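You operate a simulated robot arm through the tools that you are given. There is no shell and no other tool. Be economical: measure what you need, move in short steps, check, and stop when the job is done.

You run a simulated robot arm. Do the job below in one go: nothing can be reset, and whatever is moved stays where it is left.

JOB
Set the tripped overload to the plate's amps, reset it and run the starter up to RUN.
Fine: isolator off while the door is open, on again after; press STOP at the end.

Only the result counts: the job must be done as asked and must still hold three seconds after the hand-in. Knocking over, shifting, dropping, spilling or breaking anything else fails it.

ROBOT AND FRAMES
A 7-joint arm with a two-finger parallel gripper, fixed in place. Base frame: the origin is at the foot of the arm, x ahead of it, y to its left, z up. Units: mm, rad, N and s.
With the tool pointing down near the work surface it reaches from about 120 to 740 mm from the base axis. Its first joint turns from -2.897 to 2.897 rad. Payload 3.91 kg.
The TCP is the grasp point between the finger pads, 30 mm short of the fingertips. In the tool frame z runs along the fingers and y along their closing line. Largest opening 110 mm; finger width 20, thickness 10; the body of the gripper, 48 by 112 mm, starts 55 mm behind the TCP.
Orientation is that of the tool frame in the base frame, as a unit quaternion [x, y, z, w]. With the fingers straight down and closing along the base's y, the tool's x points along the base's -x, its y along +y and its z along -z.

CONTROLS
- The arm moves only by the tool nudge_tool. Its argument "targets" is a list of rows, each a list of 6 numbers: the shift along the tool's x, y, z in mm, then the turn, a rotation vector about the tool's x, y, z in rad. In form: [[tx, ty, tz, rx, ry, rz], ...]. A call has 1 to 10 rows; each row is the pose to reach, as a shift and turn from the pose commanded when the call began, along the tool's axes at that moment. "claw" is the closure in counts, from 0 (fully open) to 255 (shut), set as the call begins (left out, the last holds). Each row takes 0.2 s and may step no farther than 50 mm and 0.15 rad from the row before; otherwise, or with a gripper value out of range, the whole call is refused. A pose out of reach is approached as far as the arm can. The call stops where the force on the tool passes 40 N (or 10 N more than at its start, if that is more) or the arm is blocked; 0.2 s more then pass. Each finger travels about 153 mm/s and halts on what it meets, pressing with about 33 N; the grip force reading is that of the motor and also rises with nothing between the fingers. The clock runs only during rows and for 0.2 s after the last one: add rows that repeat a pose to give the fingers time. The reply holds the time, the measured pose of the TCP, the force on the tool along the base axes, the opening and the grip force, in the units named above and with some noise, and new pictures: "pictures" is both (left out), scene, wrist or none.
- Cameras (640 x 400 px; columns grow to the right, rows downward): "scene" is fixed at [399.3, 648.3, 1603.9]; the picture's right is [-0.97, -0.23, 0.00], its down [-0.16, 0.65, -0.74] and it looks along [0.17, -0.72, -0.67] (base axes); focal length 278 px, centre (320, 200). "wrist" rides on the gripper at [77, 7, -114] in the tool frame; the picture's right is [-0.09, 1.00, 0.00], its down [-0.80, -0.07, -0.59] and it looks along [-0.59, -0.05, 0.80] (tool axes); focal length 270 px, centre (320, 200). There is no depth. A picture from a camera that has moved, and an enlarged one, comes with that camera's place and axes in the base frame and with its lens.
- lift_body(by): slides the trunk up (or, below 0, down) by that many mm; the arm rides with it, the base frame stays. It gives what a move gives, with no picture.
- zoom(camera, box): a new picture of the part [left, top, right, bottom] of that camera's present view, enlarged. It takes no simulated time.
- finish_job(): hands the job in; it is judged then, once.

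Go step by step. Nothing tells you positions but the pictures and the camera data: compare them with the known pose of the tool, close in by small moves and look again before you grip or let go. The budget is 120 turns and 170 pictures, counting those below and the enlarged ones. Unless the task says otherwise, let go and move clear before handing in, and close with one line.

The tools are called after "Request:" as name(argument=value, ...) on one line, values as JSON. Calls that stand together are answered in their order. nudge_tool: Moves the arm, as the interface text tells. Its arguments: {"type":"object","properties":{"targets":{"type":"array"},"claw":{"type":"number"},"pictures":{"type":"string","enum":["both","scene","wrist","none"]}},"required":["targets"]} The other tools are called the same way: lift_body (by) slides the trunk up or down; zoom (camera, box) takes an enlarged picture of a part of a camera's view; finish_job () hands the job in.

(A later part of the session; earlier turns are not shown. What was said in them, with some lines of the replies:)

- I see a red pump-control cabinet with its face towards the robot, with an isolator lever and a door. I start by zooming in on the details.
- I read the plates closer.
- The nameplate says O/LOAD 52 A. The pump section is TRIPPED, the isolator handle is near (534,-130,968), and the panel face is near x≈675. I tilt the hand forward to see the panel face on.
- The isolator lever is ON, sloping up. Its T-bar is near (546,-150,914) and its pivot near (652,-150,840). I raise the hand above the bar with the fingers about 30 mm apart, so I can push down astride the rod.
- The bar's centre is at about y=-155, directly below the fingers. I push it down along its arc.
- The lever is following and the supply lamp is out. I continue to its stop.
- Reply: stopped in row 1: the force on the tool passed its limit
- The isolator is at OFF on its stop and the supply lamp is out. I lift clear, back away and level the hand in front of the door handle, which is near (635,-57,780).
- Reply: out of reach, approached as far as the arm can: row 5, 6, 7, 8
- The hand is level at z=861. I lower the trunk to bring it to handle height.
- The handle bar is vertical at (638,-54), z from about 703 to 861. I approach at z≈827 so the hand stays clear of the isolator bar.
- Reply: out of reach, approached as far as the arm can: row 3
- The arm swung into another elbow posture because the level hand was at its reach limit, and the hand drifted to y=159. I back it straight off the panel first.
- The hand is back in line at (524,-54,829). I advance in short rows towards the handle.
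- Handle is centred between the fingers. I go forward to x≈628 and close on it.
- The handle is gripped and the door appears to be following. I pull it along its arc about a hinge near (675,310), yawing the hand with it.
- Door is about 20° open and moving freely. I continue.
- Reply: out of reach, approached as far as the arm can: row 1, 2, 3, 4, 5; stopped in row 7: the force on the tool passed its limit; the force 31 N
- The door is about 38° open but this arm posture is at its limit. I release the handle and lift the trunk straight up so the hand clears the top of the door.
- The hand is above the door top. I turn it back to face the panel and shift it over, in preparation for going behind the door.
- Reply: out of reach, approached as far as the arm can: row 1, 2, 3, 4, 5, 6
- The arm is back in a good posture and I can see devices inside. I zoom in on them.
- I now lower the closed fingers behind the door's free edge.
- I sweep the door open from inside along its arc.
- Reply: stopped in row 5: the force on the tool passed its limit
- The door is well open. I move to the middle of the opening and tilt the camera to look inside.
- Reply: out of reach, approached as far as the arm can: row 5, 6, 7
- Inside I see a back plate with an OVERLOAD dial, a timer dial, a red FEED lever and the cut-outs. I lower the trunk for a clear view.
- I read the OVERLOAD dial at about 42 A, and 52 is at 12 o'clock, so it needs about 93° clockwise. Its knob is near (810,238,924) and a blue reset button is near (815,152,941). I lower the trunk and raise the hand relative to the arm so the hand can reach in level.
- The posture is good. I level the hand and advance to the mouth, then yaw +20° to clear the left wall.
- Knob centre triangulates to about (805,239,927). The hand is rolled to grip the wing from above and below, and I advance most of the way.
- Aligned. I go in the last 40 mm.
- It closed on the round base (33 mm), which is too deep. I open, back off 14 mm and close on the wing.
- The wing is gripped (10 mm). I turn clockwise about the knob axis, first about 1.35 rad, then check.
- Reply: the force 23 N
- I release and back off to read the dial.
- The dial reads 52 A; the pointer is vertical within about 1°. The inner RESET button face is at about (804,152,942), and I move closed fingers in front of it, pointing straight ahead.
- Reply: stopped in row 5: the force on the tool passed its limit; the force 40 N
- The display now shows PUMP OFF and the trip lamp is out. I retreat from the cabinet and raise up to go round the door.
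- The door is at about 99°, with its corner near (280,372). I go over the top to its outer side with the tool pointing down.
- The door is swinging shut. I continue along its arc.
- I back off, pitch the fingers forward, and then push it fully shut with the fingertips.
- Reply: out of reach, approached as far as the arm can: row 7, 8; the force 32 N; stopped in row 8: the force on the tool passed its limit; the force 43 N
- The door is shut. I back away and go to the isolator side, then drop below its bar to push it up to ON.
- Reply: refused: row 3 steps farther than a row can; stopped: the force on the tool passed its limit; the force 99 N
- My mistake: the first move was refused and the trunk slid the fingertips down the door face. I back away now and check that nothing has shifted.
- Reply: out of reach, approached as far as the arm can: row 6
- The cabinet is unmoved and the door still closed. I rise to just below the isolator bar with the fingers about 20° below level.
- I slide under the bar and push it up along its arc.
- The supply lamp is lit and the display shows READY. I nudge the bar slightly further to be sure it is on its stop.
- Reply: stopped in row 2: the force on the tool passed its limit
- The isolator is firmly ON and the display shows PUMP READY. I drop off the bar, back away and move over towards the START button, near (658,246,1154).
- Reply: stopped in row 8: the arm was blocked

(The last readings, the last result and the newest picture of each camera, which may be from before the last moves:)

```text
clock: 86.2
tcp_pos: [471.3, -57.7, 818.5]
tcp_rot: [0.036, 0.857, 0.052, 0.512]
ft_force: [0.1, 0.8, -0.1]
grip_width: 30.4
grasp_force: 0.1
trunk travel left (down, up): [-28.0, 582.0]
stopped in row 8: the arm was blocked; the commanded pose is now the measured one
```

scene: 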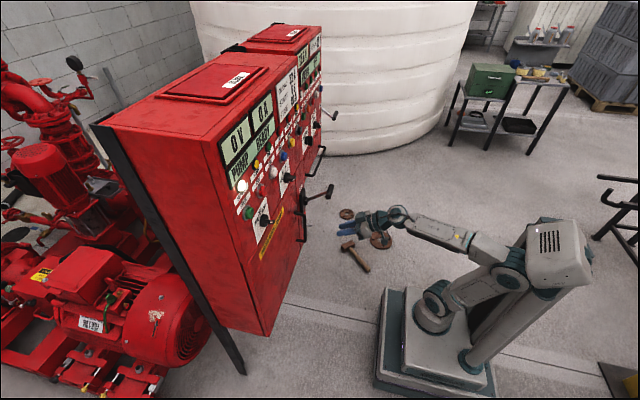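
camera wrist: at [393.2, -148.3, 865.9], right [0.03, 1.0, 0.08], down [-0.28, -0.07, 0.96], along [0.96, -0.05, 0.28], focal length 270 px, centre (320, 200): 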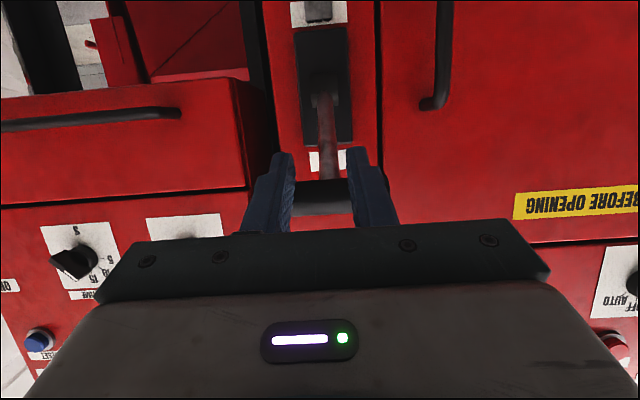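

The arm folded against its own column. I raise the trunk, then move forward and sideways.

Request:
lift_body(by=300)

Request:
nudge_tool(targets=[[0, 20, 30, 0, 0, 0], [0, 60, 50, 0, 0, 0], [0, 105, 60, 0, 0, 0], [0, 150, 60, 0, 0, 0], [0, 195, 60, 0, 0, 0], [0, 240, 60, 0, 0, 0], [0, 240, 60, 0, 0, 0]], claw=255)

```text
clock: 89.2
tcp_pos: [472.2, -56.9, 1119.1]
tcp_rot: [0.036, 0.857, 0.052, 0.511]
ft_force: [1.0, -0.5, 0.0]
grip_width: 30.0
grasp_force: 0.1
trunk travel left (down, up): [-328.0, 282.0]
```

```text
clock: 90.8
tcp_pos: [527.9, 185.1, 1119.6]
tcp_rot: [0.035, 0.857, 0.053, 0.511]
ft_force: [-0.2, 0.4, -0.1]
grip_width: 0.0
grasp_force: 32.8
trunk travel left (down, up): [-328.0, 282.0]
camera wrist: at [391.3, 194.6, 1107.0], right [0.05, 0.98, 0.2], down [-0.14, -0.19, 0.97], along [0.99, -0.08, 0.13], focal length 270 px, centre (320, 200)
```

scene: 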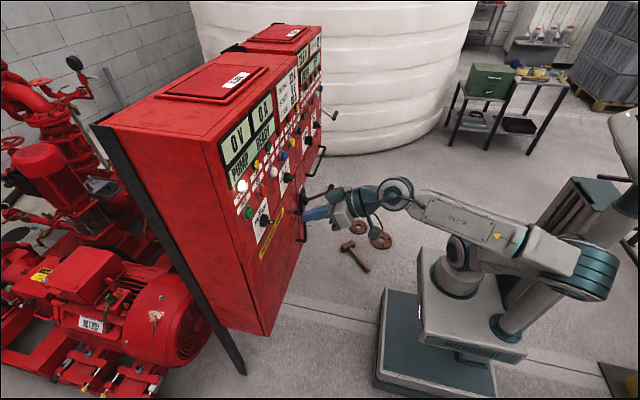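
wrist: 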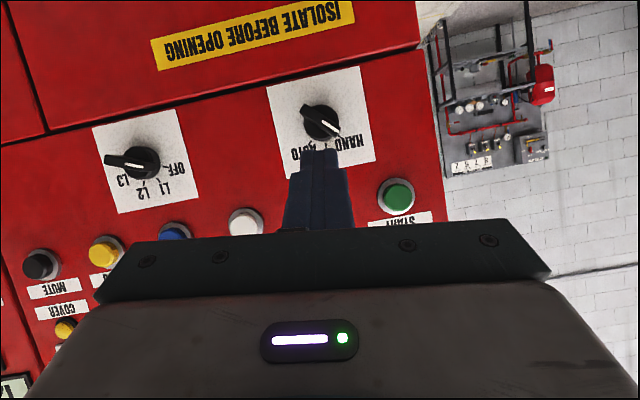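

START is at about (656,247,1152). I level the hand in front of it.

Request:
nudge_tool(targets=[[-14, 16, 13, 0.006, -0.123, -0.03], [-28, 32, 26, 0.013, -0.247, -0.063], [-42, 49, 39, 0.019, -0.37, -0.094], [-55.4, 65, 51.5, 0.0256, -0.494, -0.126], [-55.4, 65, 51.5, 0.0256, -0.494, -0.126]])

```text
clock: 92.0
tcp_pos: [600.7, 243.3, 1152.2]
tcp_rot: [0.0, 0.707, -0.002, 0.707]
ft_force: [-0.3, -0.1, -0.3]
grip_width: 0.1
grasp_force: 32.5
trunk travel left (down, up): [-328.0, 282.0]
camera wrist: at [487.1, 250.8, 1074.0], right [0.0, 1.0, 0.09], down [-0.59, -0.07, 0.8], along [0.8, -0.05, 0.59], focal length 270 px, centre (320, 200)
```

scene: 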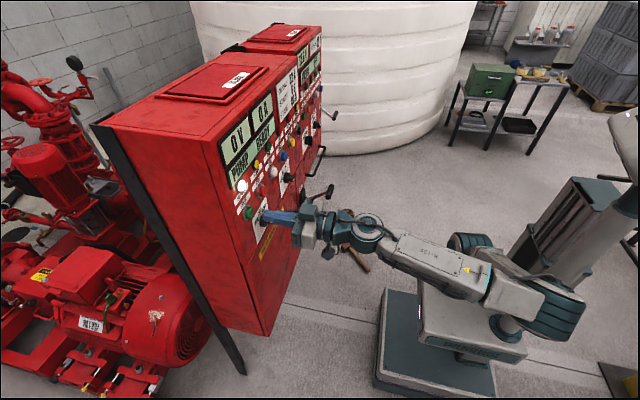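
wrist: 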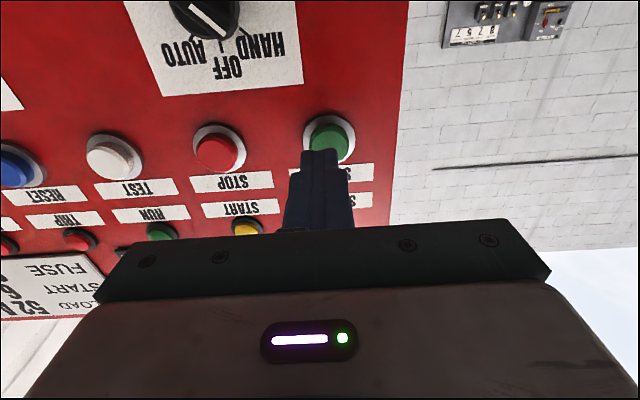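

I shift 7 mm left and press START.

Request:
nudge_tool(targets=[[2, 7, 8, 0, 0, 0], [2, 7, 16, 0, 0, 0], [2, 7, 22, 0, 0, 0], [2, 7, 27, 0, 0, 0], [2, 7, 32, 0, 0, 0], [2, 7, 37, 0, 0, 0]], pictures="none")

Request:
zoom(camera="scene", box=[210, 80, 310, 240])

```text
clock: 93.5
tcp_pos: [634.6, 252.8, 1150.2]
tcp_rot: [0.0, 0.707, -0.001, 0.707]
ft_force: [-18.8, -3.0, -8.7]
grip_width: 0.1
grasp_force: 33.0
trunk travel left (down, up): [-328.0, 282.0]
```

```text
2.50 times, centred on (260, 160) of scene
camera zoom: at [399.3, 648.3, 1603.9], right [-0.97, -0.23, 0.0], down [-0.16, 0.65, -0.74], along [0.17, -0.72, -0.67], focal length 694 px, centre (470, 300)
```

zoom: 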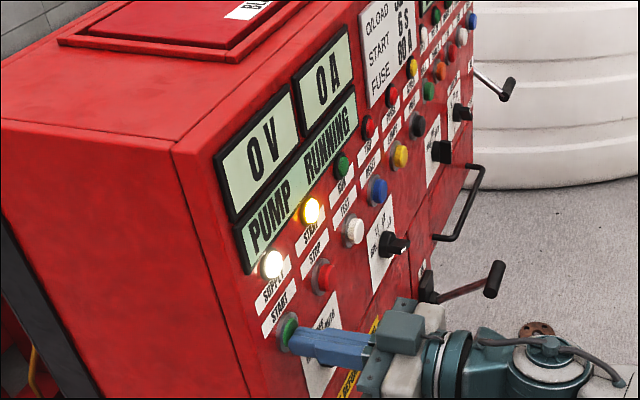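

The START lamp is lit and the display shows RUNNING. I back off and wait for the RUN lamp.

Request:
nudge_tool(targets=[[0, 0, -20, 0, 0, 0], [0, 0, -45, 0, 0, 0], [0, 0, -45, 0, 0, 0], [0, 0, -45, 0, 0, 0], [0, 0, -45, 0, 0, 0], [0, 0, -45, 0, 0, 0], [0, 0, -45, 0, 0, 0], [0, 0, -45, 0, 0, 0], [0, 0, -45, 0, 0, 0], [0, 0, -45, 0, 0, 0]], pictures="none")

Request:
zoom(camera="scene", box=[210, 80, 310, 240])

```text
clock: 95.7
tcp_pos: [591.0, 251.2, 1150.9]
tcp_rot: [0.001, 0.707, -0.002, 0.708]
ft_force: [-0.2, 0.0, 0.2]
grip_width: 0.0
grasp_force: 32.8
trunk travel left (down, up): [-328.0, 282.0]
```

```text
2.50 times, centred on (260, 160) of scene
camera zoom: at [399.3, 648.3, 1603.9], right [-0.97, -0.23, 0.0], down [-0.16, 0.65, -0.74], along [0.17, -0.72, -0.67], focal length 694 px, centre (470, 300)
```

zoom: 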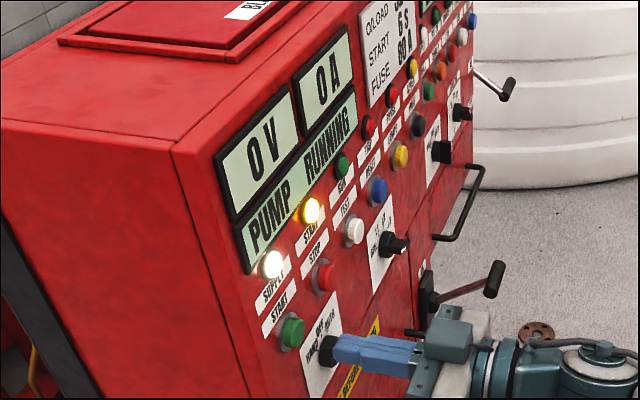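

Still in the START phase. While waiting I move in front of STOP, near (652,177,1148).

Request:
nudge_tool(targets=[[1, -25, 0, 0, 0, 0], [2, -50, 0, 0, 0, 0], [3, -74, 0, 0, 0, 0], [3, -74, 0, 0, 0, 0], [3, -74, 0, 0, 0, 0], [3, -74, 0, 0, 0, 0], [3, -74, 0, 0, 0, 0], [3, -74, 0, 0, 0, 0], [3, -74, 0, 0, 0, 0], [3, -74, 0, 0, 0, 0]], pictures="wrist")

Request:
nudge_tool(targets=[[0, 0, 0, 0, 0, 0], [0, 0, 0, 0, 0, 0], [0, 0, 0, 0, 0, 0], [0, 0, 0, 0, 0, 0], [0, 0, 0, 0, 0, 0], [0, 0, 0, 0, 0, 0], [0, 0, 0, 0, 0, 0], [0, 0, 0, 0, 0, 0], [0, 0, 0, 0, 0, 0], [0, 0, 0, 0, 0, 0]], pictures="none")

Request:
zoom(camera="scene", box=[210, 80, 310, 240])

```text
clock: 97.8
tcp_pos: [589.9, 177.5, 1147.9]
tcp_rot: [0.0, 0.707, -0.001, 0.707]
ft_force: [0.4, 0.5, 0.0]
grip_width: 0.0
grasp_force: 33.4
trunk travel left (down, up): [-328.0, 282.0]
camera wrist: at [475.6, 184.3, 1069.5], right [0.0, 1.0, 0.09], down [-0.6, -0.07, 0.8], along [0.8, -0.05, 0.59], focal length 270 px, centre (320, 200)
```

wrist: 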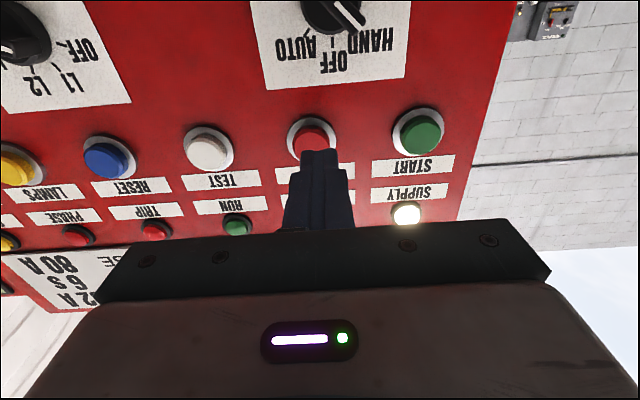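

```text
clock: 100.0
tcp_pos: [589.1, 177.4, 1146.1]
tcp_rot: [0.001, 0.707, -0.002, 0.707]
ft_force: [0.5, 0.1, 0.2]
grip_width: 0.0
grasp_force: 32.5
trunk travel left (down, up): [-328.0, 282.0]
```

```text
2.50 times, centred on (260, 160) of scene
camera zoom: at [399.3, 648.3, 1603.9], right [-0.97, -0.23, 0.0], down [-0.16, 0.65, -0.74], along [0.17, -0.72, -0.67], focal length 694 px, centre (470, 300)
```

zoom: 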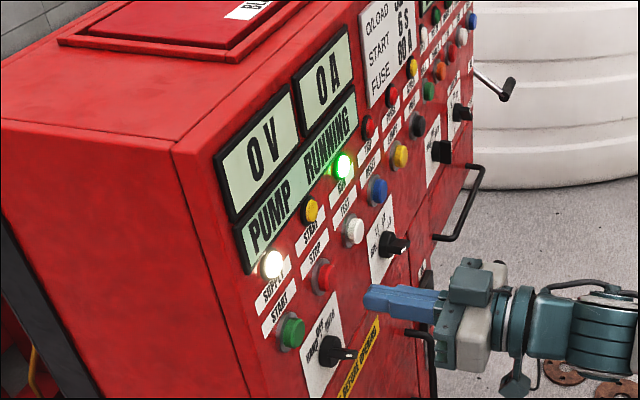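

The RUN lamp is lit: the starter ran up to RUN. Now I press STOP, near (652,173,1146).

Request:
nudge_tool(targets=[[0, -2, 12, 0, 0, 0], [0, -4, 24, 0, 0, 0], [0, -4, 33, 0, 0, 0], [0, -4, 39, 0, 0, 0], [0, -4, 44, 0, 0, 0], [0, -4, 48, 0, 0, 0]], pictures="none")

Request:
zoom(camera="scene", box=[210, 80, 310, 240])

```text
clock: 101.5
tcp_pos: [636.5, 175.5, 1148.0]
tcp_rot: [-0.001, 0.707, 0.0, 0.707]
ft_force: [-28.4, -0.4, -8.8]
grip_width: 0.1
grasp_force: 33.4
trunk travel left (down, up): [-328.0, 282.0]
```

```text
2.50 times, centred on (260, 160) of scene
camera zoom: at [399.3, 648.3, 1603.9], right [-0.97, -0.23, 0.0], down [-0.16, 0.65, -0.74], along [0.17, -0.72, -0.67], focal length 694 px, centre (470, 300)
```

zoom: 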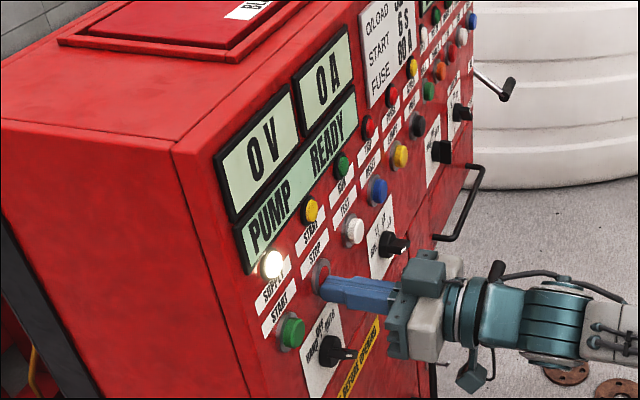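

Stopped: the display shows PUMP READY and the RUN lamp is out. I back clear and check.

Request:
nudge_tool(targets=[[0, 0, -25, 0, 0, 0], [0, 0, -50, 0, 0, 0], [0, 0, -75, 0, 0, 0], [0, 0, -90, 0, 0, 0], [0, 0, -90, 0, 0, 0]])

Request:
zoom(camera="scene", box=[210, 80, 350, 260])

```text
clock: 102.7
tcp_pos: [548.2, 170.6, 1145.8]
tcp_rot: [0.002, 0.708, -0.003, 0.706]
ft_force: [0.5, 0.5, 0.3]
grip_width: 0.1
grasp_force: 32.5
trunk travel left (down, up): [-328.0, 282.0]
camera wrist: at [434.8, 177.0, 1069.2], right [0.01, 1.0, 0.09], down [-0.59, -0.07, 0.8], along [0.8, -0.06, 0.59], focal length 270 px, centre (320, 200)
```

scene: 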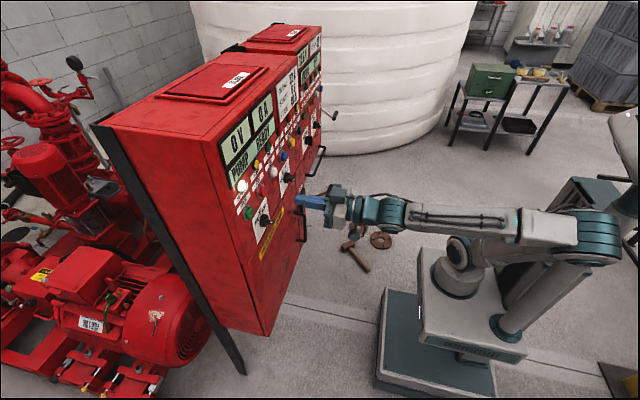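
wrist: 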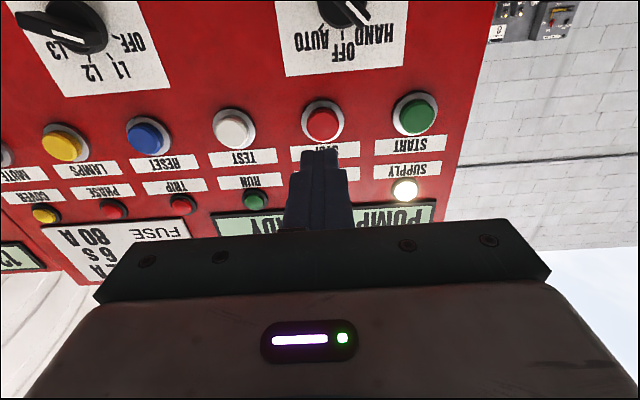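

```text
2.22 times, centred on (280, 170) of scene
camera zoom: at [399.3, 648.3, 1603.9], right [-0.97, -0.23, 0.0], down [-0.16, 0.65, -0.74], along [0.17, -0.72, -0.67], focal length 617 px, centre (409, 267)
```

zoom: 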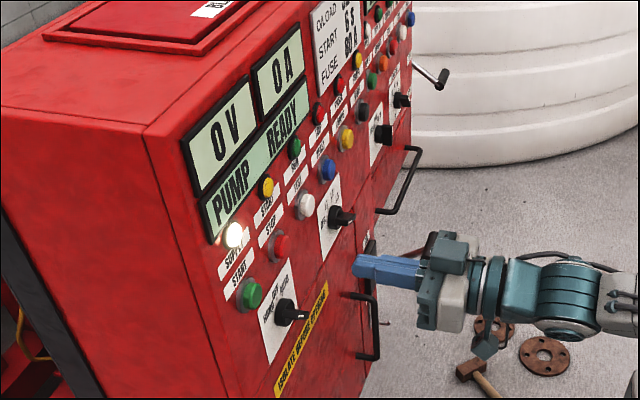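

The overload is set to 52 A and reset, the door is shut and the isolator is on. The starter ran up to RUN and has been stopped, and the hand is clear, so I hand in.

Request:
finish_job()

```text
The job is handed in.
```

I set the overload to the plate's 52 A and reset it, and the starter ran up to RUN. I then pressed STOP, leaving the door shut, the isolator on and the panel at PUMP READY; one mis-sequenced move slid the fingertips down the closed door at about 94 N, with no shift or damage visible.
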